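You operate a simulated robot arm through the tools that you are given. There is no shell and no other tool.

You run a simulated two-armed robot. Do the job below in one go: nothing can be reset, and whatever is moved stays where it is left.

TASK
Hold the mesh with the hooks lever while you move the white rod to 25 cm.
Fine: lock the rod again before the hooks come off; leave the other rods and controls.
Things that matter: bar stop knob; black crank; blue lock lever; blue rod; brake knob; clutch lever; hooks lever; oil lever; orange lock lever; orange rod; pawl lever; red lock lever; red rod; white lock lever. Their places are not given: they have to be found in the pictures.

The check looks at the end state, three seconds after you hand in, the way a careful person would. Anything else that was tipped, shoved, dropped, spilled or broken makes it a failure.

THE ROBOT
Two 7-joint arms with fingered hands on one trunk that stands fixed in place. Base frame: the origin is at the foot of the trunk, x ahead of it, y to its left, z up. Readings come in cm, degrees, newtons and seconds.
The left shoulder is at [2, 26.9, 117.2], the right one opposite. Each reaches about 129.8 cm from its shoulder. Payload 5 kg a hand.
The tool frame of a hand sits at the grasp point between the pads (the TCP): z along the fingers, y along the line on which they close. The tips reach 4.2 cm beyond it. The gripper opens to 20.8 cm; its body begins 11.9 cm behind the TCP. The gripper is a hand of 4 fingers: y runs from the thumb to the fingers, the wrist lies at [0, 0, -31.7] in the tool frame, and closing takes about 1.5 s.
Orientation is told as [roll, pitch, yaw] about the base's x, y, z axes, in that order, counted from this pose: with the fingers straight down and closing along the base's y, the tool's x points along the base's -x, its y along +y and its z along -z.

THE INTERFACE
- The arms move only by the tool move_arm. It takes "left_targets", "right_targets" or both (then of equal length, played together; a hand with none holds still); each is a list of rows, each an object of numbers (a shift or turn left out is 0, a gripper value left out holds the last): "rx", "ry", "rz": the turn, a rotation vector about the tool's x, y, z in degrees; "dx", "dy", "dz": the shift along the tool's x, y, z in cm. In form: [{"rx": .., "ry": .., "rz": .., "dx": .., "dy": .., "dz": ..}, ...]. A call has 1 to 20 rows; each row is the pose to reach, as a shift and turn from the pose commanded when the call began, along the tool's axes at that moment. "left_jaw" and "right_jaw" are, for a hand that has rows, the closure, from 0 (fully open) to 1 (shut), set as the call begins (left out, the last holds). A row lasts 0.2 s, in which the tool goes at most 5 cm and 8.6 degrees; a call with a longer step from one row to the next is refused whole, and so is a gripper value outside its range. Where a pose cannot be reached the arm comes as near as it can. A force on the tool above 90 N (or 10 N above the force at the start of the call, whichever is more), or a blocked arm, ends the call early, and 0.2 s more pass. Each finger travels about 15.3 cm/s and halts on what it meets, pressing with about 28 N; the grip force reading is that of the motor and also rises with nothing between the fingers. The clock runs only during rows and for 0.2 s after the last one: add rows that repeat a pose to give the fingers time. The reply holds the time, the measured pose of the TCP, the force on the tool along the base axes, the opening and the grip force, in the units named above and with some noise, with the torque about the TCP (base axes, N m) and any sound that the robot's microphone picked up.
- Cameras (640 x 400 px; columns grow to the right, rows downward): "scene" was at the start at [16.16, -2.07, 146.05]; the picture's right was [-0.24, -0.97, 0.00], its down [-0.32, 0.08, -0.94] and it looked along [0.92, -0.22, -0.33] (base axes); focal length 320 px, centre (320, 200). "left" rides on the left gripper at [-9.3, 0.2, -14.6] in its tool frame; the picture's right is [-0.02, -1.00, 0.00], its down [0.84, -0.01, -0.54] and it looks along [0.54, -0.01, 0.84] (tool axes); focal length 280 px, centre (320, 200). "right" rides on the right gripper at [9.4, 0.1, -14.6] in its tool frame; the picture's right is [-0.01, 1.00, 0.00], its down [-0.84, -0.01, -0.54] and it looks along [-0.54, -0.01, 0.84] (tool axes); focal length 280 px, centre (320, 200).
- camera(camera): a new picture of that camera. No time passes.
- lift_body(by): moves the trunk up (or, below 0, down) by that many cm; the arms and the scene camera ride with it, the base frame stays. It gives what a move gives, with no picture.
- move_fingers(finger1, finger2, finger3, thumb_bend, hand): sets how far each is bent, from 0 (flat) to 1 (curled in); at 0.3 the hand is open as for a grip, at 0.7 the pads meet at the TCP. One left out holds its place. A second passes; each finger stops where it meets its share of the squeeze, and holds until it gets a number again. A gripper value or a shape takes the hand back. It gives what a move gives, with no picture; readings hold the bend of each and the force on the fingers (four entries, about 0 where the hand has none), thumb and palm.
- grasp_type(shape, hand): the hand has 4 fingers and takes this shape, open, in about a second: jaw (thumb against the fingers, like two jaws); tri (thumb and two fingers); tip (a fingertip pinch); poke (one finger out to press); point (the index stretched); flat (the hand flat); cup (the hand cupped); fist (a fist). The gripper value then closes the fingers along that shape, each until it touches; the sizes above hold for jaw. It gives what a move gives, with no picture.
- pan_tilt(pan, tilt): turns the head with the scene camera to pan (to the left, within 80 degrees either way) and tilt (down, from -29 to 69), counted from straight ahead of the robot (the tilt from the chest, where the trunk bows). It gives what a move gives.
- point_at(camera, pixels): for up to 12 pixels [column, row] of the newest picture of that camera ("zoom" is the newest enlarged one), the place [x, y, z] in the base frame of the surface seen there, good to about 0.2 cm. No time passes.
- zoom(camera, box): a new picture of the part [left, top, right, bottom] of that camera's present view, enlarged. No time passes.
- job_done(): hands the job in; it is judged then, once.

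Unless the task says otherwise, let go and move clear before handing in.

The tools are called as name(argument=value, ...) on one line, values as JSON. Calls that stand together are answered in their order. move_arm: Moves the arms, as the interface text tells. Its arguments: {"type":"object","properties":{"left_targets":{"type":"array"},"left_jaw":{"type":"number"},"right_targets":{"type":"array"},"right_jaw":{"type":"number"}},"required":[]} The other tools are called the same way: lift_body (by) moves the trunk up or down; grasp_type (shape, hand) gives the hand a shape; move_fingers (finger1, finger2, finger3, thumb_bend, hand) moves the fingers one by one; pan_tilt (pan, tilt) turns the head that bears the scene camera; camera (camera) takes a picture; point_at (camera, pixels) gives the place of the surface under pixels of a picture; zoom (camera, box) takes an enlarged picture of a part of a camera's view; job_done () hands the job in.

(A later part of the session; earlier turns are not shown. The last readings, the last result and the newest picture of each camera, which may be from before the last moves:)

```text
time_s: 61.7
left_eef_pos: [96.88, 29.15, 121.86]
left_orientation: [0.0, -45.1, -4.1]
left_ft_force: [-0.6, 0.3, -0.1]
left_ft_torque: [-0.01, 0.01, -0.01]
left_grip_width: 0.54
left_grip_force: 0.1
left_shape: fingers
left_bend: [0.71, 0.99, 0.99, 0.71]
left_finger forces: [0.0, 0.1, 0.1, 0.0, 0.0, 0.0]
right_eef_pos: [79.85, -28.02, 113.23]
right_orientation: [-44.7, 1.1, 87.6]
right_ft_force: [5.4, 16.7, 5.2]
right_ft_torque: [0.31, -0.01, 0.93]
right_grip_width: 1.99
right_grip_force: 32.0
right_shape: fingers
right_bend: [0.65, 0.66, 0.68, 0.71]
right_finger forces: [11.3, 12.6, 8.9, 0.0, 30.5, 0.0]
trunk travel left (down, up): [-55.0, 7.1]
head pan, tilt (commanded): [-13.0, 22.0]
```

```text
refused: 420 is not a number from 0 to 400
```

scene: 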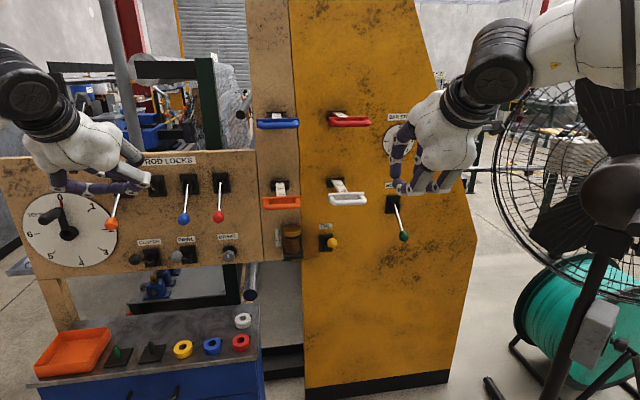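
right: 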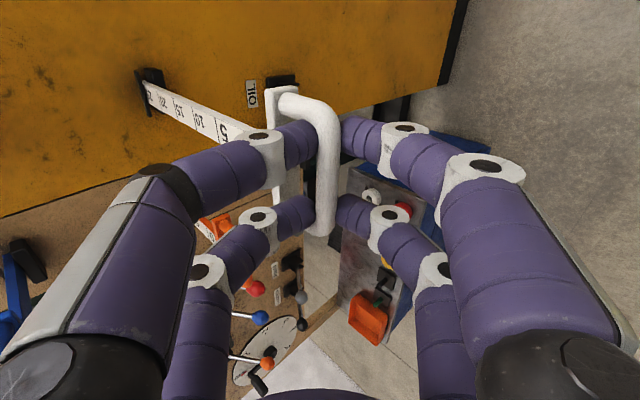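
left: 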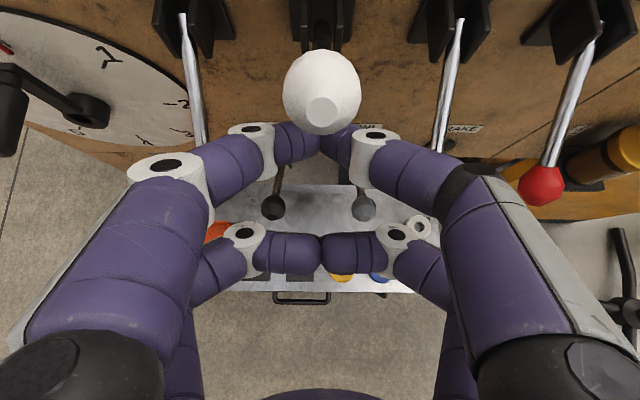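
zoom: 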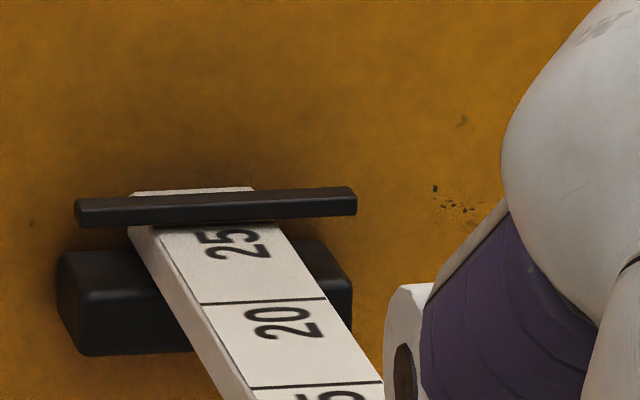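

The 25-line reads x≈115.6 against an index bar spanning about 115.05–115.65. To calibrate what the index means, I'll compare with the untouched orange and red rods' initial positions.

zoom(camera="scene", box=[268, 172, 292, 200])

point_at(camera="zoom", pixels=[[320, 218], [280, 220], [360, 216], [330, 297], [290, 299], [370, 296], [310, 130], [220, 135], [400, 125], [320, 138], [320, 185], [310, 150]])

zoom(camera="scene", box=[328, 96, 368, 130])

zoom(camera="scene", box=[258, 96, 298, 130])

```text
14.29 times, centred on (280, 186) of scene
```

zoom: 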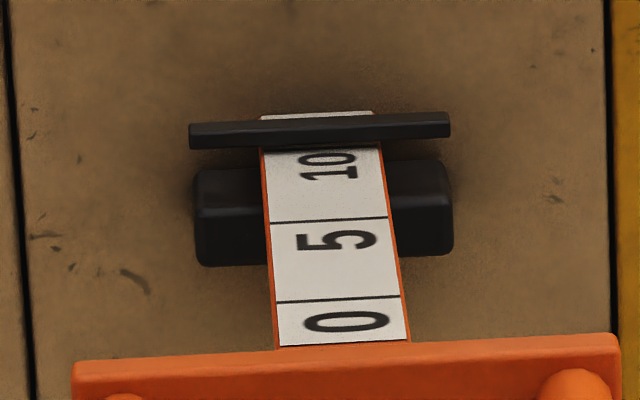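

```text
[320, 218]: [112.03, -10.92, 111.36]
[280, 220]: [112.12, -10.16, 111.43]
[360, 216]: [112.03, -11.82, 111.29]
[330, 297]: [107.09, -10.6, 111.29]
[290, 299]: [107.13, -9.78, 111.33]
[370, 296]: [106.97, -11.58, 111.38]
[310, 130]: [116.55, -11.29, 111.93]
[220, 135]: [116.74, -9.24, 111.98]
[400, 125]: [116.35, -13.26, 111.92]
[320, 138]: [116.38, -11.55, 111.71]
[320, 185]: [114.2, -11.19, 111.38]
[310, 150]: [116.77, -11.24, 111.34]
```

```text
11.76 times, centred on (348, 113) of scene
```

zoom: 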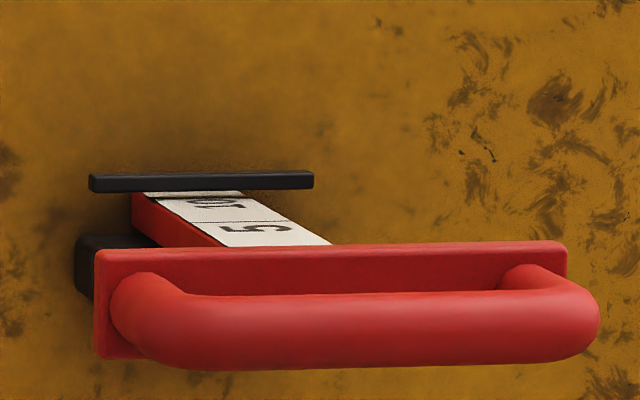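

```text
11.76 times, centred on (278, 113) of scene
```

zoom: 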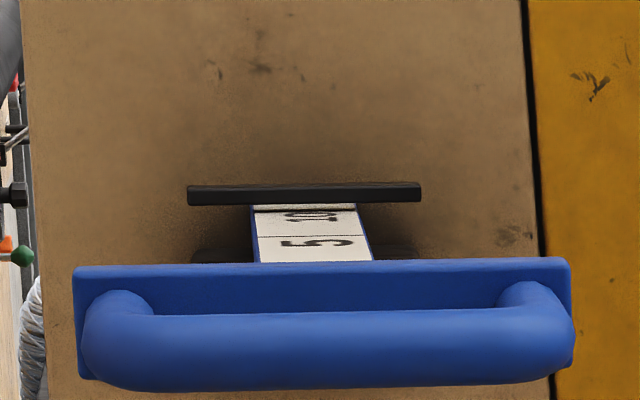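

All rods share the same starting offset (10-line ~0.5 behind the bar front), and white's 25-line is at that same offset now: reading ≈25.0. Keeping the right hand clamped, I'll prepare the left hand (all four tips closed) above the raised white lock knob.

move_fingers(hand="left", finger1=0.7, finger2=0.7, finger3=0.7, thumb_bend=0.7)

move_arm(left_targets=[{"dx": -3.6, "dy": -0.05, "dz": -0.27}, {"dx": -7.23, "dy": -0.11, "dz": -0.54}, {"dx": -7.23, "dy": -0.11, "dz": -0.54}])

camera(camera="left")

point_at(camera="left", pixels=[[315, 60], [318, 80], [320, 100], [300, 140], [340, 140], [300, 220], [340, 220]])

```text
time_s: 62.7
left_eef_pos: [96.84, 28.98, 121.91]
left_orientation: [0.0, -45.1, -4.1]
left_ft_force: [-0.3, -0.7, 0.5]
left_ft_torque: [-0.01, 0.02, 0.0]
left_grip_width: 1.04
left_grip_force: 0.1
left_shape: fingers
left_bend: [0.7, 0.7, 0.7, 0.7]
left_finger forces: [0.0, 0.0, 0.1, 0.1, 0.1, 0.0]
right_eef_pos: [79.86, -28.17, 113.21]
right_orientation: [-44.7, 1.2, 87.4]
right_ft_force: [3.6, 17.9, 5.4]
right_ft_torque: [0.39, -0.01, 0.9]
right_grip_width: 1.97
right_grip_force: 32.1
right_shape: fingers
right_bend: [0.65, 0.66, 0.68, 0.71]
right_finger forces: [11.5, 12.8, 8.7, 0.0, 30.7, 0.1]
trunk travel left (down, up): [-55.0, 7.1]
head pan, tilt (commanded): [-13.0, 22.0]
```

```text
time_s: 63.5
left_eef_pos: [101.64, 28.6, 127.37]
left_orientation: [-0.1, -45.1, -4.1]
left_ft_force: [-0.7, -0.7, -1.0]
left_ft_torque: [0.0, -0.04, -0.01]
left_grip_width: 1.04
left_grip_force: 0.0
left_shape: fingers
left_bend: [0.7, 0.7, 0.7, 0.7]
left_finger forces: [0.1, 0.0, 0.0, 0.0, 0.1, 0.0]
right_eef_pos: [79.82, -28.28, 113.15]
right_orientation: [-44.7, 1.1, 87.6]
right_ft_force: [3.8, 18.7, 2.9]
right_ft_torque: [0.35, -0.02, 0.92]
right_grip_width: 2.0
right_grip_force: 32.1
right_shape: fingers
right_bend: [0.65, 0.66, 0.68, 0.71]
right_finger forces: [11.6, 12.9, 8.4, 0.1, 30.3, 0.0]
trunk travel left (down, up): [-55.0, 7.1]
head pan, tilt (commanded): [-13.0, 22.0]
```

```text
taken
```

left: 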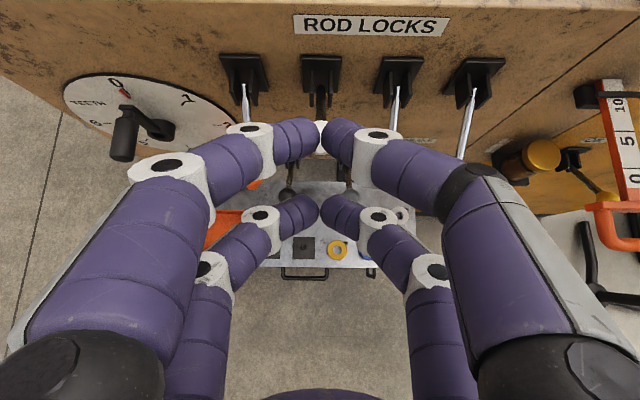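

```text
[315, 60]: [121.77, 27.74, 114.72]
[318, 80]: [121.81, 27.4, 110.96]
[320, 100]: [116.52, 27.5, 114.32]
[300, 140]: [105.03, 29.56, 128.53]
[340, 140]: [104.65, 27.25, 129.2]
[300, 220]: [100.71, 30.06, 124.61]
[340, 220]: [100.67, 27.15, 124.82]
```

The raised knob is straight ahead between the tip pairs (white at (320,125)). I'll advance 8 cm to nest the tips around it.

move_arm(left_targets=[{"dz": 2.7}, {"dz": 5.4}, {"dz": 8}, {"dz": 8}])

camera(camera="left")

```text
time_s: 64.5
left_eef_pos: [107.35, 28.19, 121.7]
left_orientation: [0.0, -45.2, -4.1]
left_ft_force: [0.5, 0.7, -0.2]
left_ft_torque: [0.0, 0.0, 0.05]
left_grip_width: 1.06
left_grip_force: 0.0
left_shape: fingers
left_bend: [0.7, 0.7, 0.7, 0.7]
left_finger forces: [0.0, 0.1, 0.0, 0.1, 0.0, 0.1]
right_eef_pos: [79.86, -28.21, 113.15]
right_orientation: [-44.7, 1.1, 87.7]
right_ft_force: [0.6, 19.0, 5.1]
right_ft_torque: [0.31, -0.03, 0.88]
right_grip_width: 2.0
right_grip_force: 32.1
right_shape: fingers
right_bend: [0.65, 0.66, 0.71, 0.72]
right_finger forces: [11.7, 13.2, 8.4, 0.0, 30.1, 0.0]
trunk travel left (down, up): [-55.0, 7.1]
head pan, tilt (commanded): [-13.0, 22.0]
```

```text
taken
```

left: 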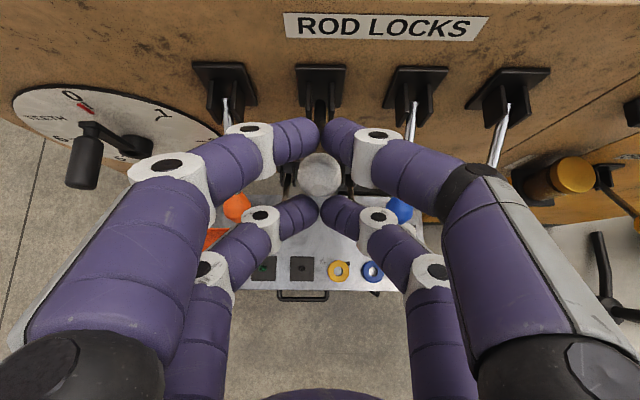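

The white knob (320,175) is caged between upper and lower tip pairs. Now I'll press the lever down along its arc past centre.

move_arm(left_targets=[{"dx": 0.8, "dz": 0}, {"dx": 1.8, "dz": 0.25}, {"dx": 2.9, "dz": 0.5}, {"dx": 3.9, "dz": 0.9}, {"dx": 4.9, "dz": 1.35}, {"dx": 5.8, "dz": 1.9}, {"dx": 6.7, "dz": 2.5}])

camera(camera="left")

```text
time_s: 66.1
left_eef_pos: [104.26, 28.45, 115.26]
left_orientation: [0.0, -45.1, -4.1]
left_ft_force: [-1.1, 0.1, 0.2]
left_ft_torque: [-0.01, -0.02, -0.02]
left_grip_width: 1.09
left_grip_force: 0.1
left_shape: fingers
left_bend: [0.7, 0.7, 0.7, 0.7]
left_finger forces: [0.0, 0.0, 0.0, 0.1, 0.1, 0.0]
right_eef_pos: [79.86, -28.19, 113.26]
right_orientation: [-44.7, 1.1, 87.5]
right_ft_force: [2.2, 19.4, 4.2]
right_ft_torque: [0.3, -0.05, 0.89]
right_grip_width: 1.98
right_grip_force: 31.6
right_shape: fingers
right_bend: [0.65, 0.66, 0.71, 0.72]
right_finger forces: [11.7, 12.8, 8.5, 0.0, 30.0, 0.0]
trunk travel left (down, up): [-55.0, 7.1]
head pan, tilt (commanded): [-13.0, 22.0]
```

```text
taken
```

left: 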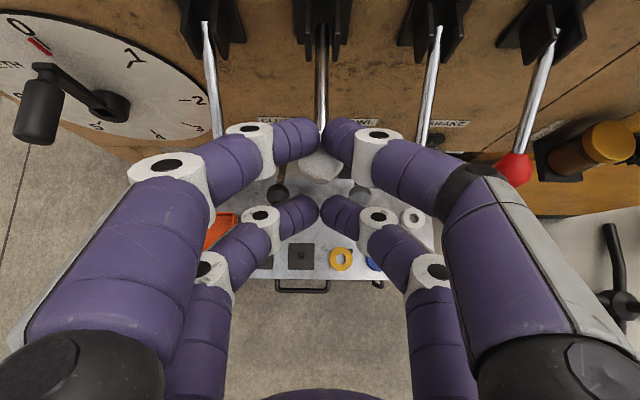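

The lever passed centre with no residual force. I'll dwell briefly and confirm it drops to the locked position.

move_arm(left_targets=[{"dx": 0}, {"dx": 0}, {"dx": 0}, {"dx": 0}])

camera(camera="left")

zoom(camera="left", box=[260, 0, 400, 200])

point_at(camera="left", pixels=[[322, 40], [322, 70], [321, 100], [320, 165], [205, 60], [438, 60]])

```text
time_s: 67.1
left_eef_pos: [104.26, 28.43, 115.47]
left_orientation: [0.1, -45.2, -4.1]
left_ft_force: [1.5, 0.2, 0.6]
left_ft_torque: [-0.01, 0.02, 0.02]
left_grip_width: 1.08
left_grip_force: 0.0
left_shape: fingers
left_bend: [0.7, 0.7, 0.7, 0.7]
left_finger forces: [0.1, 0.0, 0.1, 0.1, 0.0, 0.0]
right_eef_pos: [79.86, -28.27, 113.22]
right_orientation: [-44.7, 1.1, 87.6]
right_ft_force: [2.1, 18.3, 4.1]
right_ft_torque: [0.31, -0.04, 0.9]
right_grip_width: 1.99
right_grip_force: 31.9
right_shape: fingers
right_bend: [0.65, 0.66, 0.71, 0.72]
right_finger forces: [11.6, 12.9, 8.5, 0.1, 30.0, 0.0]
trunk travel left (down, up): [-55.0, 7.1]
head pan, tilt (commanded): [-13.0, 22.0]
```

```text
taken
```

left: 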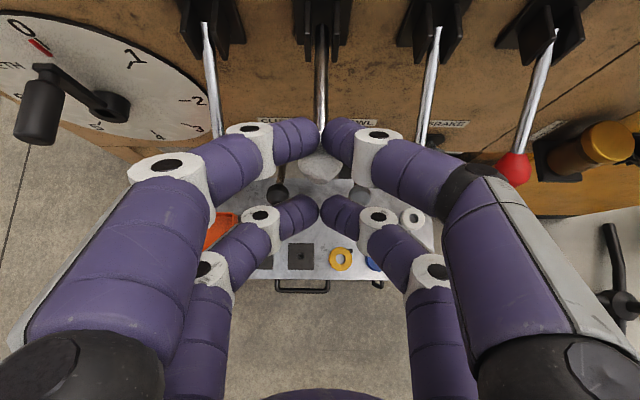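

```text
2.00 times, centred on (330, 100) of left
```

zoom: 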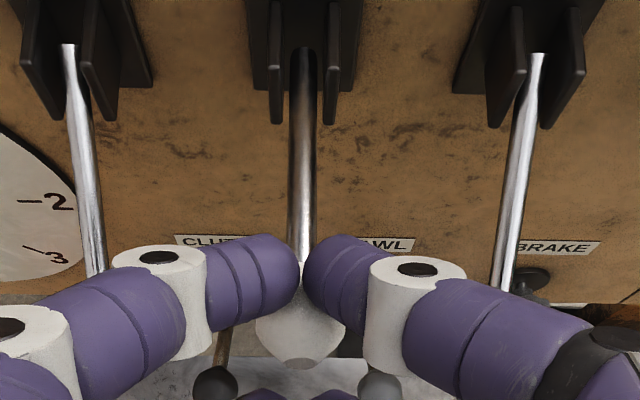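

```text
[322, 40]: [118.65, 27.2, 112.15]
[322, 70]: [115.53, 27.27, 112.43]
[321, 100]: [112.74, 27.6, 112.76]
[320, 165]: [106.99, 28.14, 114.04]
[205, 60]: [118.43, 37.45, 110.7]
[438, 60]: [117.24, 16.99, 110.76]
```

The lever is at about +6° (stick nearly level), not yet over centre. I'll keep pressing along the arc.

move_arm(left_targets=[{"dx": 0.8, "dz": 0.7}, {"dx": 1.6, "dz": 1.45}, {"dx": 2.3, "dz": 2.2}, {"dx": 2.9, "dz": 2.9}, {"dx": 2.9, "dz": 2.9}, {"dx": 2.9, "dz": 2.9}])

camera(camera="left")

point_at(camera="left", pixels=[[322, 40], [322, 70], [321, 100], [320, 20], [205, 60], [438, 60]])

```text
time_s: 68.5
left_eef_pos: [104.34, 28.33, 111.09]
left_orientation: [0.0, -45.1, -4.1]
left_ft_force: [0.7, 0.7, -0.2]
left_ft_torque: [0.03, -0.03, -0.01]
left_grip_width: 1.09
left_grip_force: 0.1
left_shape: fingers
left_bend: [0.7, 0.7, 0.7, 0.7]
left_finger forces: [0.1, 0.0, 0.1, 0.0, 0.0, 0.0]
right_eef_pos: [79.75, -28.19, 113.15]
right_orientation: [-44.8, 1.1, 87.6]
right_ft_force: [2.5, 17.9, 4.7]
right_ft_torque: [0.27, -0.05, 0.88]
right_grip_width: 1.99
right_grip_force: 31.5
right_shape: fingers
right_bend: [0.65, 0.66, 0.71, 0.72]
right_finger forces: [11.6, 12.7, 8.4, 0.0, 30.1, 0.0]
trunk travel left (down, up): [-55.0, 7.1]
head pan, tilt (commanded): [-13.0, 22.0]
```

```text
taken
```

left: 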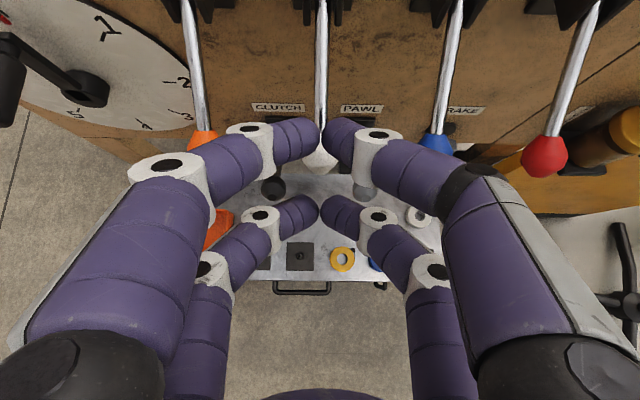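

```text
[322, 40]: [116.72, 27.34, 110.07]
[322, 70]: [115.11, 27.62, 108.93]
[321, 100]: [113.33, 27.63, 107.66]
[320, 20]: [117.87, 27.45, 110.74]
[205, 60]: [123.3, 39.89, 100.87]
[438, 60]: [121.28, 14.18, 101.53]
```

The white lock stick now slopes 34° down — locked. I'll retreat the left hand, then open the right hand and check the rod's reading.

move_arm(left_targets=[{"dz": -4}, {"dz": -8}, {"dz": -12}, {"dz": -16}, {"dz": -16}])

move_fingers(hand="right", finger1=0.6, finger2=0.6, finger3=0.6, thumb_bend=0.6)

camera(camera="right")

zoom(camera="scene", box=[130, 140, 250, 240])

```text
time_s: 69.7
left_eef_pos: [93.06, 29.34, 122.61]
left_orientation: [0.0, -45.2, -4.1]
left_ft_force: [-0.3, -0.5, 0.6]
left_ft_torque: [-0.03, 0.03, 0.01]
left_grip_width: 1.09
left_grip_force: 0.1
left_shape: fingers
left_bend: [0.7, 0.7, 0.7, 0.7]
left_finger forces: [0.1, 0.0, 0.0, 0.1, 0.1, 0.1]
right_eef_pos: [79.93, -28.17, 113.25]
right_orientation: [-44.8, 1.1, 87.6]
right_ft_force: [6.8, 16.9, 3.2]
right_ft_torque: [0.35, -0.12, 0.94]
right_grip_width: 1.98
right_grip_force: 31.5
right_shape: fingers
right_bend: [0.65, 0.66, 0.71, 0.72]
right_finger forces: [10.8, 11.7, 9.0, 0.0, 31.3, 0.1]
trunk travel left (down, up): [-55.0, 7.1]
head pan, tilt (commanded): [-13.0, 22.0]
```

```text
time_s: 70.7
left_eef_pos: [93.05, 29.16, 122.64]
left_orientation: [0.1, -45.1, -4.1]
left_ft_force: [0.3, 0.2, -0.8]
left_ft_torque: [-0.01, 0.04, 0.03]
left_grip_width: 1.09
left_grip_force: 0.0
left_shape: fingers
left_bend: [0.7, 0.7, 0.7, 0.7]
left_finger forces: [0.0, 0.0, 0.0, 0.1, 0.0, 0.0]
right_eef_pos: [79.71, -28.51, 113.04]
right_orientation: [-44.7, 1.2, 87.4]
right_ft_force: [-16.3, -2.4, -1.8]
right_ft_torque: [0.04, 0.3, -0.47]
right_grip_width: 4.91
right_grip_force: 7.8
right_shape: fingers
right_bend: [0.6, 0.6, 0.63, 0.63]
right_finger forces: [0.1, 0.0, 5.6, 0.0, 10.4, 0.0]
trunk travel left (down, up): [-55.0, 7.1]
head pan, tilt (commanded): [-13.0, 22.0]
```

```text
taken
```

right: 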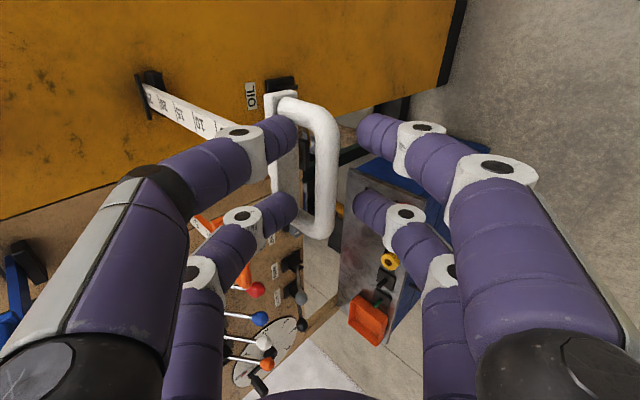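

```text
4.00 times, centred on (190, 190) of scene
```

zoom: 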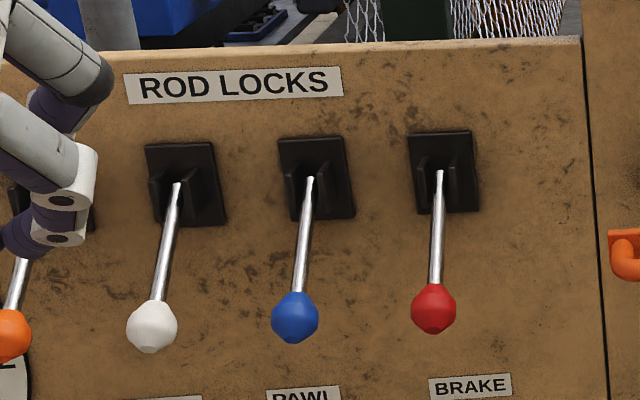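

The white lock is down again and the bar is released; the upper fingertips lightly touch the handle plate. I'll retreat the right hand up-back along its pointing axis.

move_arm(right_targets=[{"dz": -2}, {"dz": -5}, {"dz": -9}, {"dz": -12}, {"dz": -12}])

camera(camera="right")

zoom(camera="right", box=[140, 40, 300, 140])

zoom(camera="scene", box=[300, 150, 420, 250])

```text
time_s: 71.9
left_eef_pos: [93.14, 29.23, 122.51]
left_orientation: [0.1, -45.1, -4.2]
left_ft_force: [1.1, 0.6, -0.1]
left_ft_torque: [0.04, -0.02, 0.03]
left_grip_width: 1.06
left_grip_force: 0.1
left_shape: fingers
left_bend: [0.7, 0.7, 0.7, 0.7]
left_finger forces: [0.1, 0.0, 0.0, 0.0, 0.0, 0.1]
right_eef_pos: [71.41, -27.79, 121.64]
right_orientation: [-44.7, 1.0, 87.6]
right_ft_force: [-1.1, 0.5, -0.3]
right_ft_torque: [0.02, 0.03, -0.02]
right_grip_width: 5.99
right_grip_force: 0.0
right_shape: fingers
right_bend: [0.6, 0.6, 0.6, 0.6]
right_finger forces: [0.0, 0.1, 0.0, 0.0, 0.0, 0.0]
trunk travel left (down, up): [-55.0, 7.1]
head pan, tilt (commanded): [-13.0, 22.0]
```

```text
taken
```

right: 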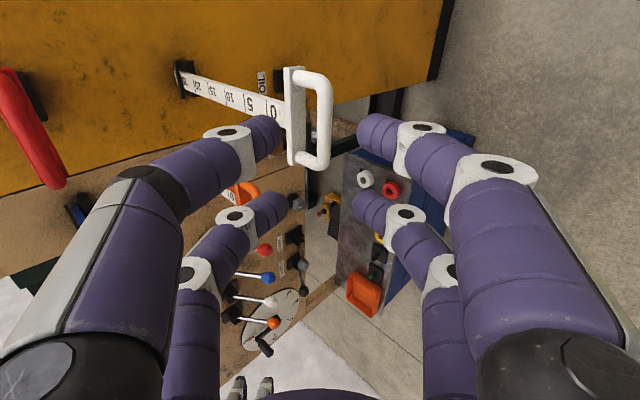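

```text
4.00 times, centred on (220, 90) of right
```

zoom: 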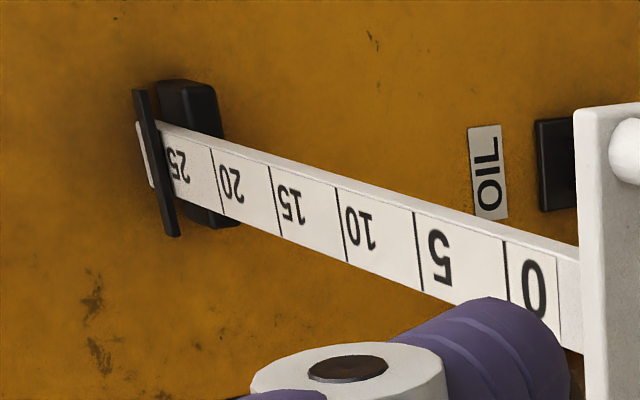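

```text
4.00 times, centred on (360, 200) of scene
```

zoom: 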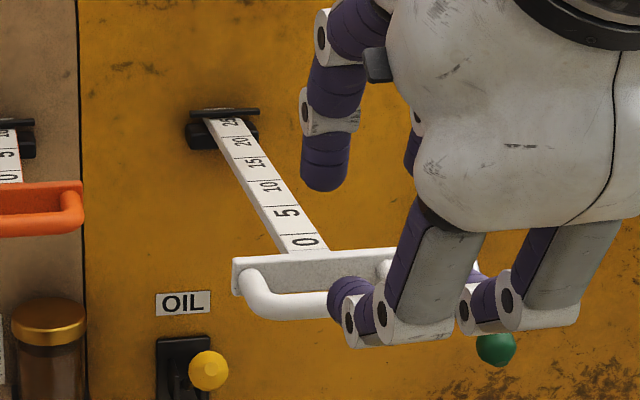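

The scale extrapolates to the 25-line exactly at the index bar edge. I'll verify closely in 3D with the hand clear.

zoom(camera="right", box=[165, 60, 205, 95])

point_at(camera="right", pixels=[[195, 87], [211, 92], [228, 98], [247, 105], [269, 114]])

zoom(camera="scene", box=[345, 172, 375, 196])

zoom(camera="scene", box=[335, 172, 359, 190])

point_at(camera="zoom", pixels=[[215, 305], [240, 304], [270, 303], [265, 389], [290, 388], [215, 205], [150, 208], [300, 200], [215, 216], [240, 260]])

```text
11.43 times, centred on (185, 78) of right
```

zoom: 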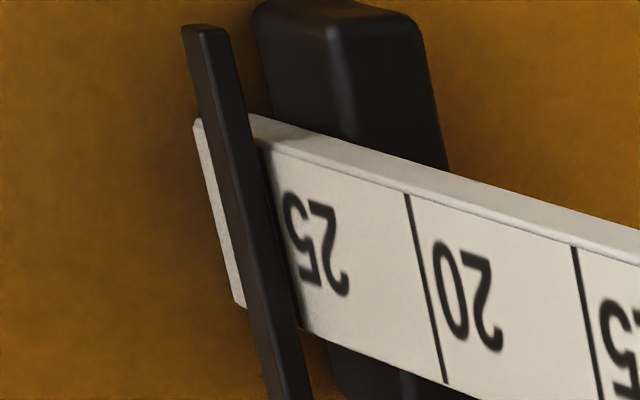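

```text
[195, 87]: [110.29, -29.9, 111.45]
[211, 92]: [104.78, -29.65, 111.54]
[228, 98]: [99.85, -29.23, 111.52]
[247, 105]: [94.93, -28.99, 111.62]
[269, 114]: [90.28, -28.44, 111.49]
```

```text
16.00 times, centred on (360, 184) of scene
```

zoom: 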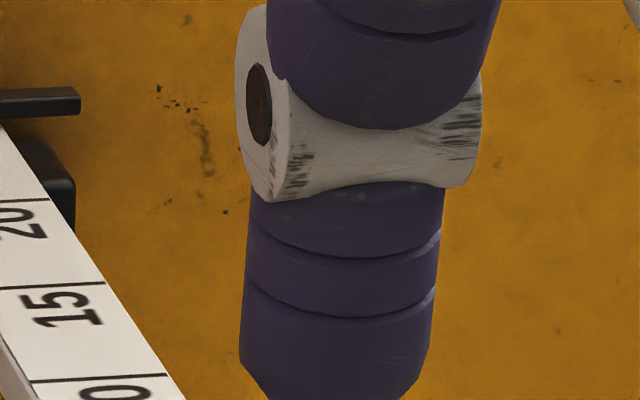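

```text
16.00 times, centred on (347, 181) of scene
```

zoom: 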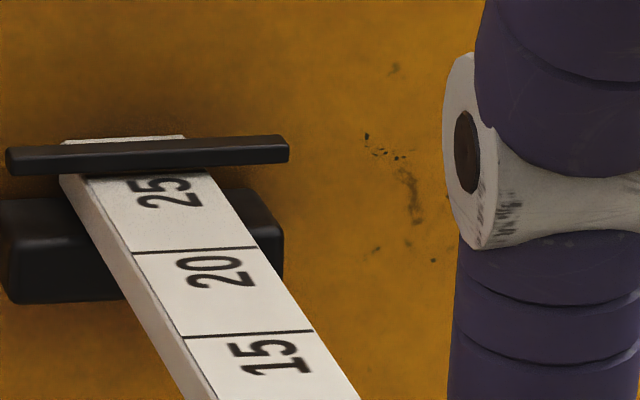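

```text
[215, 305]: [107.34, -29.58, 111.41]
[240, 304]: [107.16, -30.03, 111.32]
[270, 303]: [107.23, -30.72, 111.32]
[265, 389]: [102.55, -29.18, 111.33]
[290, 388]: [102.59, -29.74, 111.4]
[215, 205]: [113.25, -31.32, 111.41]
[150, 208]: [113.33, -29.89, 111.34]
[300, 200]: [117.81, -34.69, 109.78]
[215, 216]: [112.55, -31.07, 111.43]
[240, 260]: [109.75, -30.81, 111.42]
```

The geometry relative to the index bar matches the starting picture exactly (81 px from the bar to the next line, as before), so the rod is at 25.0 and locked. Finally the hooks come off: I'll unroll the right hand while moving it right, clear of the white handle.

move_arm(right_targets=[{"rz": 0, "dx": 4, "dy": -0.8, "dz": -0.6}, {"rz": 8.2, "dx": 7, "dy": -1.4, "dz": -1}, {"rz": 16.4, "dx": 10, "dy": -2, "dz": -1.4}, {"rz": 24.6, "dx": 13, "dy": -2.6, "dz": -1.8}, {"rz": 32.8, "dx": 16.05, "dy": -3.1, "dz": -2.17}, {"rz": 41, "dx": 16.05, "dy": -3.1, "dz": -2.17}, {"rz": 49.2, "dx": 16.05, "dy": -3.1, "dz": -2.17}, {"rz": 57.4, "dx": 16.05, "dy": -3.1, "dz": -2.17}, {"rz": 65.6, "dx": 16.05, "dy": -3.1, "dz": -2.17}, {"rz": 73.8, "dx": 16.05, "dy": -3.1, "dz": -2.17}, {"rz": 82, "dx": 16.05, "dy": -3.1, "dz": -2.17}, {"rz": 90, "dx": 16.05, "dy": -3.1, "dz": -2.17}, {"rz": 90, "dx": 16.05, "dy": -3.1, "dz": -2.17}])

move_fingers(hand="right", finger1=0.7, finger2=0.56, finger3=0.56, thumb_bend=0.7)

camera(camera="right")

camera(camera="scene")

```text
time_s: 74.7
left_eef_pos: [93.18, 29.22, 122.53]
left_orientation: [0.0, -45.0, -4.2]
left_ft_force: [0.3, -0.6, 0.3]
left_ft_torque: [0.0, 0.0, 0.01]
left_grip_width: 1.07
left_grip_force: 0.0
left_shape: fingers
left_bend: [0.7, 0.7, 0.7, 0.7]
left_finger forces: [0.1, 0.0, 0.1, 0.0, 0.0, 0.0]
right_eef_pos: [71.48, -43.69, 125.6]
right_orientation: [-1.4, -44.6, -1.5]
right_ft_force: [-0.2, 0.0, -0.4]
right_ft_torque: [-0.02, -0.03, 0.05]
right_grip_width: 5.96
right_grip_force: 0.0
right_shape: fingers
right_bend: [0.6, 0.6, 0.6, 0.6]
right_finger forces: [0.1, 0.0, 0.0, 0.0, 0.0, 0.0]
trunk travel left (down, up): [-55.0, 7.1]
head pan, tilt (commanded): [-13.0, 22.0]
```

```text
time_s: 75.7
left_eef_pos: [93.09, 29.19, 122.66]
left_orientation: [0.0, -45.0, -4.3]
left_ft_force: [0.2, 0.5, -0.2]
left_ft_torque: [0.0, 0.02, 0.0]
left_grip_width: 1.07
left_grip_force: 0.0
left_shape: fingers
left_bend: [0.7, 0.7, 0.7, 0.7]
left_finger forces: [0.0, 0.0, 0.0, 0.0, 0.0, 0.0]
right_eef_pos: [71.37, -43.78, 125.58]
right_orientation: [-1.4, -44.7, -1.5]
right_ft_force: [-0.7, 0.8, 0.5]
right_ft_torque: [0.0, 0.0, -0.05]
right_grip_width: 1.12
right_grip_force: 0.0
right_shape: fingers
right_bend: [0.7, 0.56, 0.56, 0.7]
right_finger forces: [0.0, 0.0, 0.1, 0.0, 0.0, 0.1]
trunk travel left (down, up): [-55.0, 7.1]
head pan, tilt (commanded): [-13.0, 22.0]
```

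```text
taken
```

right: 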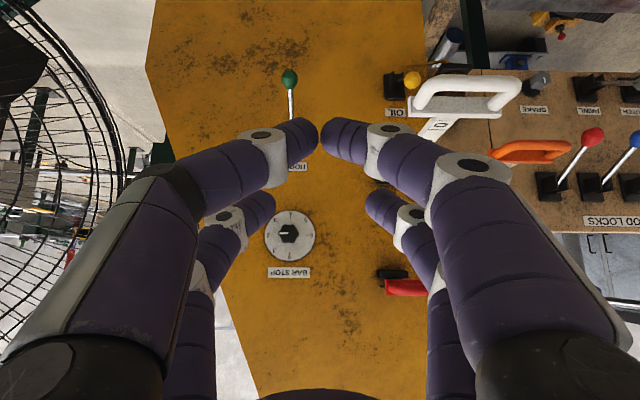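

```text
taken
```

scene: 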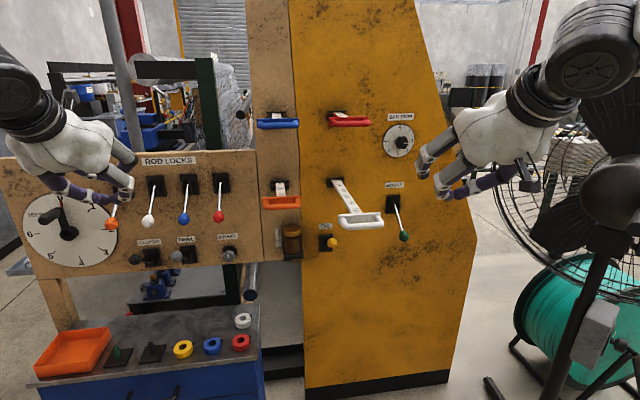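

The right hand is unrolled at (71.4,−43.8,125.6), front pair open, back pair closed. I'll measure the lowered HOOKS knob and stick.

point_at(camera="right", pixels=[[289, 76], [289, 84], [291, 96], [292, 108], [265, 200], [375, 200]])

zoom(camera="scene", box=[376, 185, 426, 250])

point_at(camera="scene", pixels=[[403, 237], [402, 228], [400, 222], [398, 215], [397, 210]])

```text
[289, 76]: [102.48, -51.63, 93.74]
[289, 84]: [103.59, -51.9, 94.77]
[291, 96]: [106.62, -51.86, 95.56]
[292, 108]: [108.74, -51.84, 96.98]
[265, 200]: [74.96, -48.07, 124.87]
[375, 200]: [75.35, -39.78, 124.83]
```

```text
6.15 times, centred on (401, 218) of scene
```

zoom: 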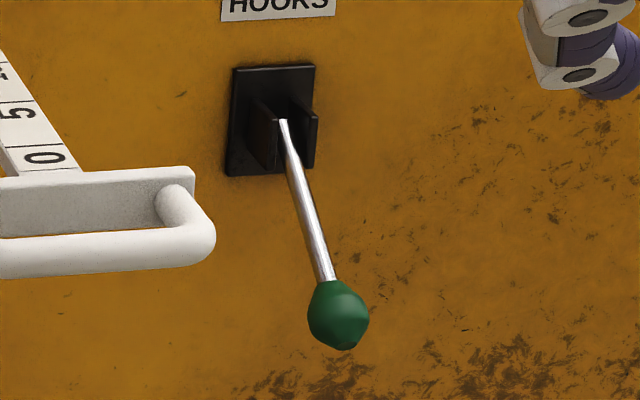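

```text
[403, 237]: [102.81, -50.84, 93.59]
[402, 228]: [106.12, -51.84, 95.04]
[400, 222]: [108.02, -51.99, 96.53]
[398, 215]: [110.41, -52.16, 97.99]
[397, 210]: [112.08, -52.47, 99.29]
```

The lowered stick passes (105.7,−51.9,94.2) just inboard of the knob. I'll go to a pre-grasp 9 cm above it along the pointing axis, keeping clear of the white handle.

move_arm(right_targets=[{"dx": 0.05, "dy": -1.2, "dz": 4.4}, {"dx": 0.1, "dy": -2.4, "dz": 8.9}, {"dx": 0.17, "dy": -3.4, "dz": 13.4}, {"dx": 0.22, "dy": -4.2, "dz": 17.9}, {"dx": 0.28, "dy": -4.8, "dz": 22.4}, {"dx": 0.34, "dy": -5.3, "dz": 26.9}, {"dx": 0.4, "dy": -5.8, "dz": 31.4}, {"dx": 0.45, "dy": -6.1, "dz": 35.7}, {"dx": 0.45, "dy": -6.1, "dz": 35.7}])

camera(camera="right")

zoom(camera="scene", box=[360, 150, 480, 260])

```text
time_s: 77.7
left_eef_pos: [93.01, 29.11, 122.7]
left_orientation: [0.0, -45.2, -4.1]
left_ft_force: [-1.0, 0.2, 0.9]
left_ft_torque: [-0.03, 0.05, -0.02]
left_grip_width: 1.1
left_grip_force: 0.0
left_shape: fingers
left_bend: [0.7, 0.7, 0.7, 0.7]
left_finger forces: [0.0, 0.1, 0.0, 0.0, 0.0, 0.0]
right_eef_pos: [95.99, -51.22, 100.07]
right_orientation: [-1.5, -44.8, -1.4]
right_ft_force: [0.2, 0.5, -0.3]
right_ft_torque: [-0.03, -0.01, -0.02]
right_grip_width: 1.1
right_grip_force: 0.2
right_shape: fingers
right_bend: [0.7, 0.56, 0.56, 0.7]
right_finger forces: [0.0, 0.1, 0.0, 0.0, 0.1, 0.0]
trunk travel left (down, up): [-55.0, 7.1]
head pan, tilt (commanded): [-13.0, 22.0]
```

```text
taken
```

right: 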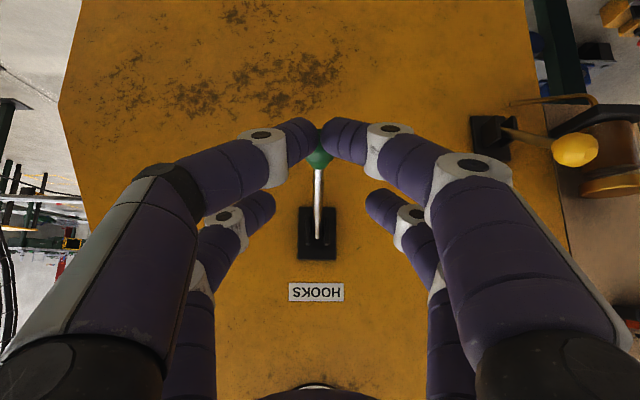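

```text
3.64 times, centred on (420, 205) of scene
```

zoom: 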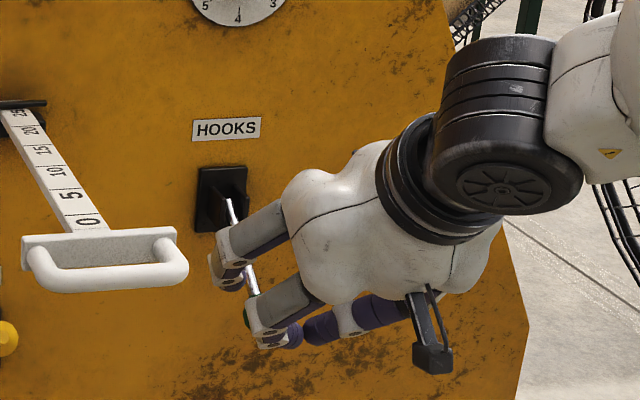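

The stick (318,190) runs between the open front tips. I'll advance 9 cm so the front pair straddles it.

move_arm(right_targets=[{"dy": -0.05, "dz": 3}, {"dy": -0.1, "dz": 6}, {"dy": -0.15, "dz": 9}, {"dy": -0.15, "dz": 9}])

camera(camera="right")

zoom(camera="scene", box=[360, 170, 480, 280])

```text
time_s: 78.7
left_eef_pos: [93.0, 29.25, 122.62]
left_orientation: [0.0, -45.2, -4.1]
left_ft_force: [-0.6, 0.7, 0.4]
left_ft_torque: [0.02, 0.02, 0.01]
left_grip_width: 1.08
left_grip_force: 0.0
left_shape: fingers
left_bend: [0.7, 0.7, 0.7, 0.7]
left_finger forces: [0.0, 0.0, 0.0, 0.0, 0.1, 0.0]
right_eef_pos: [102.12, -51.71, 93.84]
right_orientation: [-1.5, -44.9, -1.4]
right_ft_force: [-0.5, -0.1, 0.2]
right_ft_torque: [0.01, -0.02, -0.05]
right_grip_width: 1.12
right_grip_force: 0.1
right_shape: fingers
right_bend: [0.7, 0.56, 0.56, 0.7]
right_finger forces: [0.0, 0.0, 0.0, 0.1, 0.1, 0.0]
trunk travel left (down, up): [-55.0, 7.1]
head pan, tilt (commanded): [-13.0, 22.0]
```

```text
taken
```

right: 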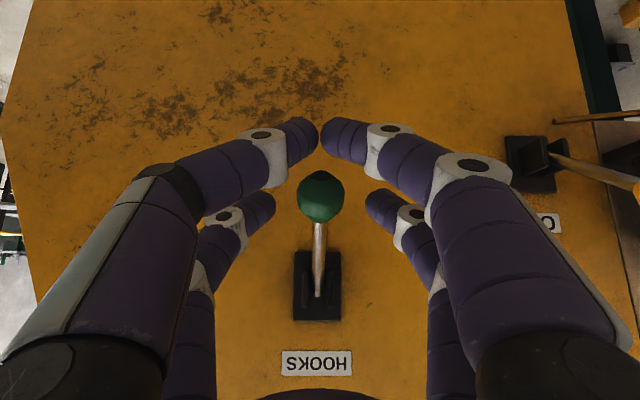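

```text
3.64 times, centred on (420, 225) of scene
```

zoom: 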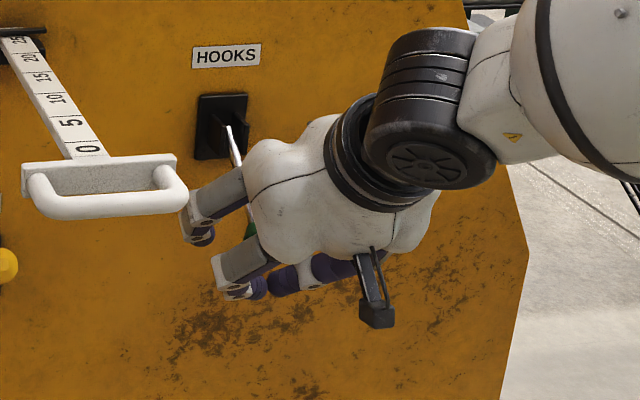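

The knob (320,197) and stick are in place between the front tips. Closing fingers 2 and 3 around the stick.

move_fingers(hand="right", finger2=0.72, finger3=0.72)

camera(camera="right")

```text
time_s: 79.7
left_eef_pos: [93.15, 29.03, 122.6]
left_orientation: [0.0, -45.1, -4.2]
left_ft_force: [-0.1, 0.2, 0.6]
left_ft_torque: [-0.04, 0.03, 0.01]
left_grip_width: 1.08
left_grip_force: 0.0
left_shape: fingers
left_bend: [0.7, 0.7, 0.7, 0.7]
left_finger forces: [0.0, 0.0, 0.0, 0.0, 0.0, 0.0]
right_eef_pos: [102.21, -51.77, 93.71]
right_orientation: [-1.4, -44.6, -1.4]
right_ft_force: [5.2, 0.0, -3.1]
right_ft_torque: [0.01, 0.08, 0.03]
right_grip_width: 1.11
right_grip_force: 6.1
right_shape: fingers
right_bend: [0.7, 0.71, 0.68, 0.7]
right_finger forces: [0.0, 5.6, 6.0, 0.0, 0.1, 0.1]
trunk travel left (down, up): [-55.0, 7.1]
head pan, tilt (commanded): [-13.0, 22.0]
```

```text
taken
```

right: 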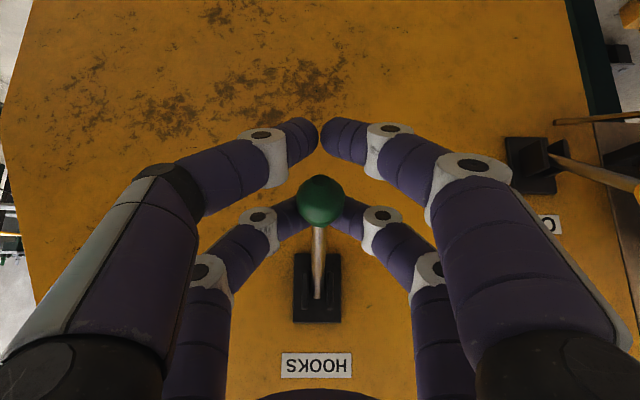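

Fingers 2–3 hold the stick (≈6 N each). Now I'll pull the HOOKS lever up along its arc past centre.

move_arm(right_targets=[{"dx": -0.2, "dz": -0.85}, {"dx": -0.4, "dz": -1.69}, {"dx": -0.72, "dz": -2.5}, {"dx": -1.07, "dz": -3.3}, {"dx": -1.5, "dz": -4.05}, {"dx": -2.03, "dz": -4.76}, {"dx": -2.6, "dz": -5.42}, {"dx": -3.21, "dz": -6.03}, {"dx": -3.21, "dz": -6.03}, {"dx": -3.21, "dz": -6.03}])

camera(camera="right")

zoom(camera="scene", box=[360, 150, 480, 260])

```text
time_s: 81.9
left_eef_pos: [93.1, 29.11, 122.49]
left_orientation: [0.0, -45.1, -4.1]
left_ft_force: [-0.3, 0.2, -0.7]
left_ft_torque: [0.01, -0.01, 0.0]
left_grip_width: 1.07
left_grip_force: 0.0
left_shape: fingers
left_bend: [0.7, 0.7, 0.7, 0.7]
left_finger forces: [0.0, 0.0, 0.0, 0.1, 0.0, 0.0]
right_eef_pos: [100.28, -51.72, 100.29]
right_orientation: [-1.5, -44.8, -1.4]
right_ft_force: [9.6, 1.4, -1.1]
right_ft_torque: [0.01, 0.11, 0.01]
right_grip_width: 1.12
right_grip_force: 6.0
right_shape: fingers
right_bend: [0.7, 0.71, 0.71, 0.7]
right_finger forces: [0.1, 6.4, 5.2, 0.0, 0.0, 0.0]
trunk travel left (down, up): [-55.0, 7.1]
head pan, tilt (commanded): [-13.0, 22.0]
```

```text
taken
```

right: 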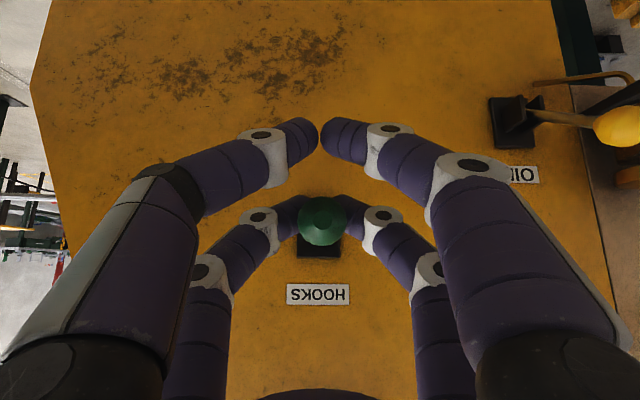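

```text
3.64 times, centred on (420, 205) of scene
```

zoom: 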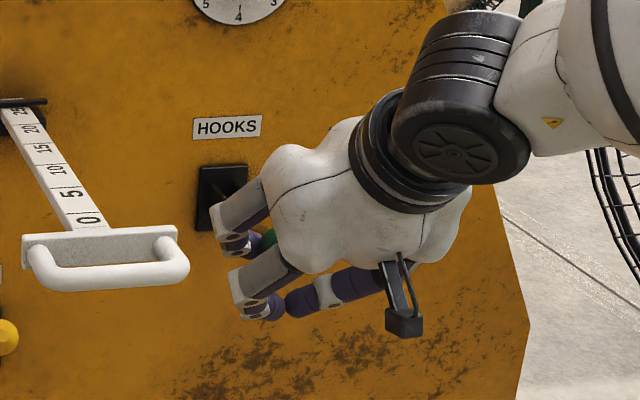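

The lever is raised to about level and the fingers still hold it. I'll check the knob height and keep lifting.

point_at(camera="right", pixels=[[322, 210], [322, 220], [322, 235], [322, 245]])

move_arm(right_targets=[{"dx": -0.7, "dz": -0.4}, {"dx": -1.4, "dz": -0.75}, {"dx": -2.1, "dz": -1.1}, {"dx": -2.8, "dz": -1.4}, {"dx": -2.8, "dz": -1.4}, {"dx": -2.8, "dz": -1.4}])

camera(camera="right")

point_at(camera="right", pixels=[[322, 210], [322, 220], [322, 235], [322, 245]])

```text
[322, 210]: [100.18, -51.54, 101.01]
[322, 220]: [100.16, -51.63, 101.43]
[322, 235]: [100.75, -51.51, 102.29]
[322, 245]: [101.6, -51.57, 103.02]
```

```text
time_s: 83.3
left_eef_pos: [93.11, 29.12, 122.61]
left_orientation: [-0.1, -45.1, -4.2]
left_ft_force: [-0.4, -0.1, 0.5]
left_ft_torque: [-0.03, -0.01, 0.01]
left_grip_width: 1.1
left_grip_force: 0.0
left_shape: fingers
left_bend: [0.7, 0.7, 0.7, 0.7]
left_finger forces: [0.0, 0.0, 0.1, 0.0, 0.0, 0.0]
right_eef_pos: [101.29, -51.54, 103.31]
right_orientation: [-1.5, -44.7, -1.4]
right_ft_force: [1.2, -0.5, -0.4]
right_ft_torque: [0.0, -0.01, -0.02]
right_grip_width: 1.14
right_grip_force: 0.0
right_shape: fingers
right_bend: [0.7, 0.71, 0.71, 0.7]
right_finger forces: [0.0, 0.1, 0.0, 0.0, 0.0, 0.1]
trunk travel left (down, up): [-55.0, 7.1]
head pan, tilt (commanded): [-13.0, 22.0]
```

```text
taken
```

right: 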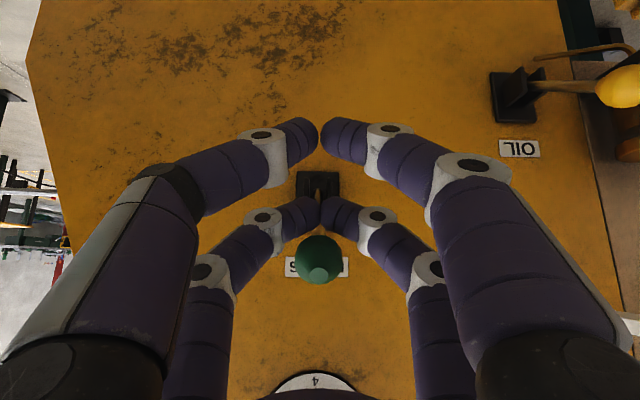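

```text
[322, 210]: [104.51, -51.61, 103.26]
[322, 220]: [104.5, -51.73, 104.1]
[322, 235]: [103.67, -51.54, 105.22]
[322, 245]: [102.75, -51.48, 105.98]
```

The fingers now carry no load and the knob (320,262) has swung up. I'll confirm its final height and that it stays after a short dwell.

move_arm(right_targets=[{"dx": 0}, {"dx": 0}, {"dx": 0}])

camera(camera="right")

point_at(camera="right", pixels=[[318, 275], [320, 260], [318, 285], [318, 265]])

zoom(camera="scene", box=[360, 150, 480, 260])

```text
time_s: 84.1
left_eef_pos: [93.01, 29.09, 122.62]
left_orientation: [0.0, -45.1, -4.1]
left_ft_force: [0.2, -0.2, 0.1]
left_ft_torque: [0.04, 0.0, 0.03]
left_grip_width: 1.07
left_grip_force: 0.0
left_shape: fingers
left_bend: [0.7, 0.7, 0.7, 0.7]
left_finger forces: [0.1, 0.0, 0.1, 0.0, 0.0, 0.0]
right_eef_pos: [101.38, -51.6, 103.2]
right_orientation: [-1.5, -44.7, -1.4]
right_ft_force: [0.2, 0.8, -0.4]
right_ft_torque: [0.01, 0.01, -0.03]
right_grip_width: 1.09
right_grip_force: 0.1
right_shape: fingers
right_bend: [0.7, 0.71, 0.71, 0.7]
right_finger forces: [0.1, 0.0, 0.0, 0.0, 0.0, 0.0]
trunk travel left (down, up): [-55.0, 7.1]
head pan, tilt (commanded): [-13.0, 22.0]
```

```text
taken
```

right: 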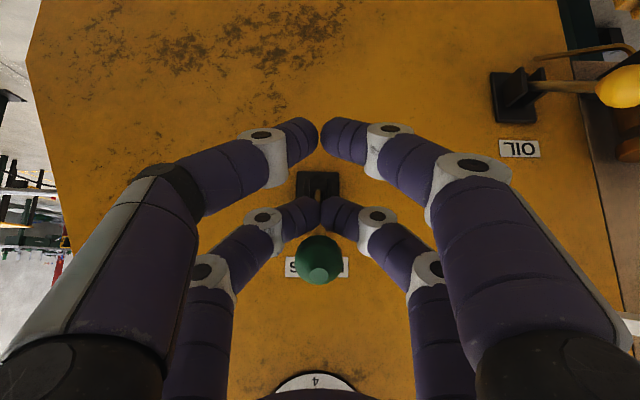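

```text
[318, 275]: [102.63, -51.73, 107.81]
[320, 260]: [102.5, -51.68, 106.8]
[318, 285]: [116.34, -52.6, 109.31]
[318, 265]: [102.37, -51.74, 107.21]
```

```text
3.64 times, centred on (420, 205) of scene
```

zoom: 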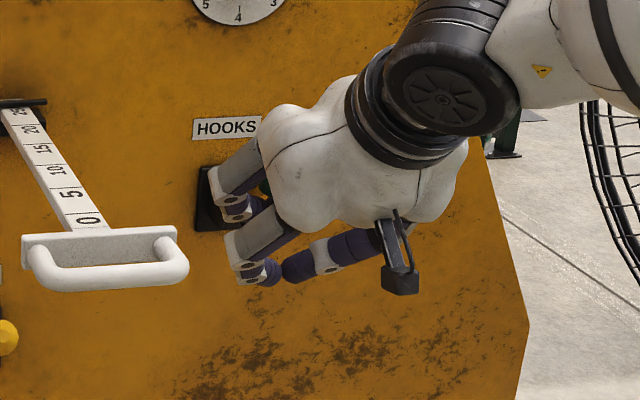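

The HOOKS lever is fully up again, as at the start (facet at (102.6,−51.7,107.8)). I'll withdraw the right hand down-back away from the lever, then straight back.

move_arm(right_targets=[{"dx": 1.5, "dz": 0}, {"dx": 3.5, "dz": 0}, {"dx": 6.5, "dz": -1.5}, {"dx": 9.5, "dz": -4.5}, {"dx": 12.5, "dz": -8}, {"dx": 15, "dz": -12}, {"dx": 15, "dz": -12}])

camera(camera="right")

camera(camera="scene")

```text
time_s: 85.7
left_eef_pos: [93.12, 29.29, 122.42]
left_orientation: [-0.1, -45.1, -4.1]
left_ft_force: [0.4, 0.4, -1.1]
left_ft_torque: [-0.06, -0.06, -0.03]
left_grip_width: 1.08
left_grip_force: 0.0
left_shape: fingers
left_bend: [0.7, 0.7, 0.7, 0.7]
left_finger forces: [0.0, 0.1, 0.1, 0.1, 0.1, 0.0]
right_eef_pos: [82.2, -50.73, 101.18]
right_orientation: [-1.6, -44.7, -1.3]
right_ft_force: [0.0, 1.3, 0.1]
right_ft_torque: [-0.07, 0.03, -0.05]
right_grip_width: 1.1
right_grip_force: 0.0
right_shape: fingers
right_bend: [0.7, 0.71, 0.71, 0.7]
right_finger forces: [0.0, 0.0, 0.1, 0.0, 0.1, 0.0]
trunk travel left (down, up): [-55.0, 7.1]
head pan, tilt (commanded): [-13.0, 22.0]
```

```text
taken
```

right: 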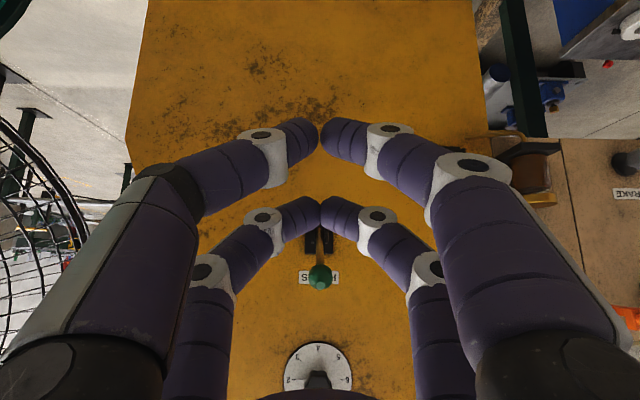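

```text
taken
```

scene: 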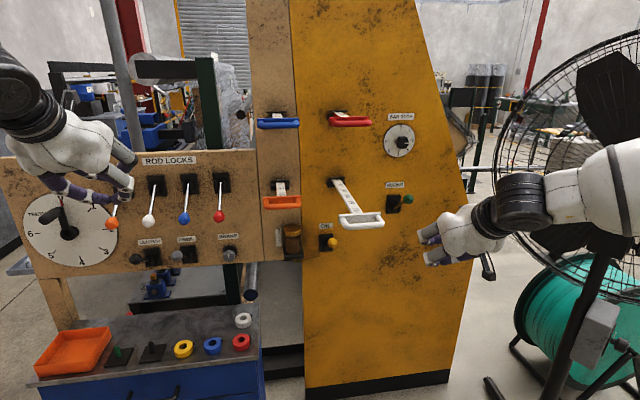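

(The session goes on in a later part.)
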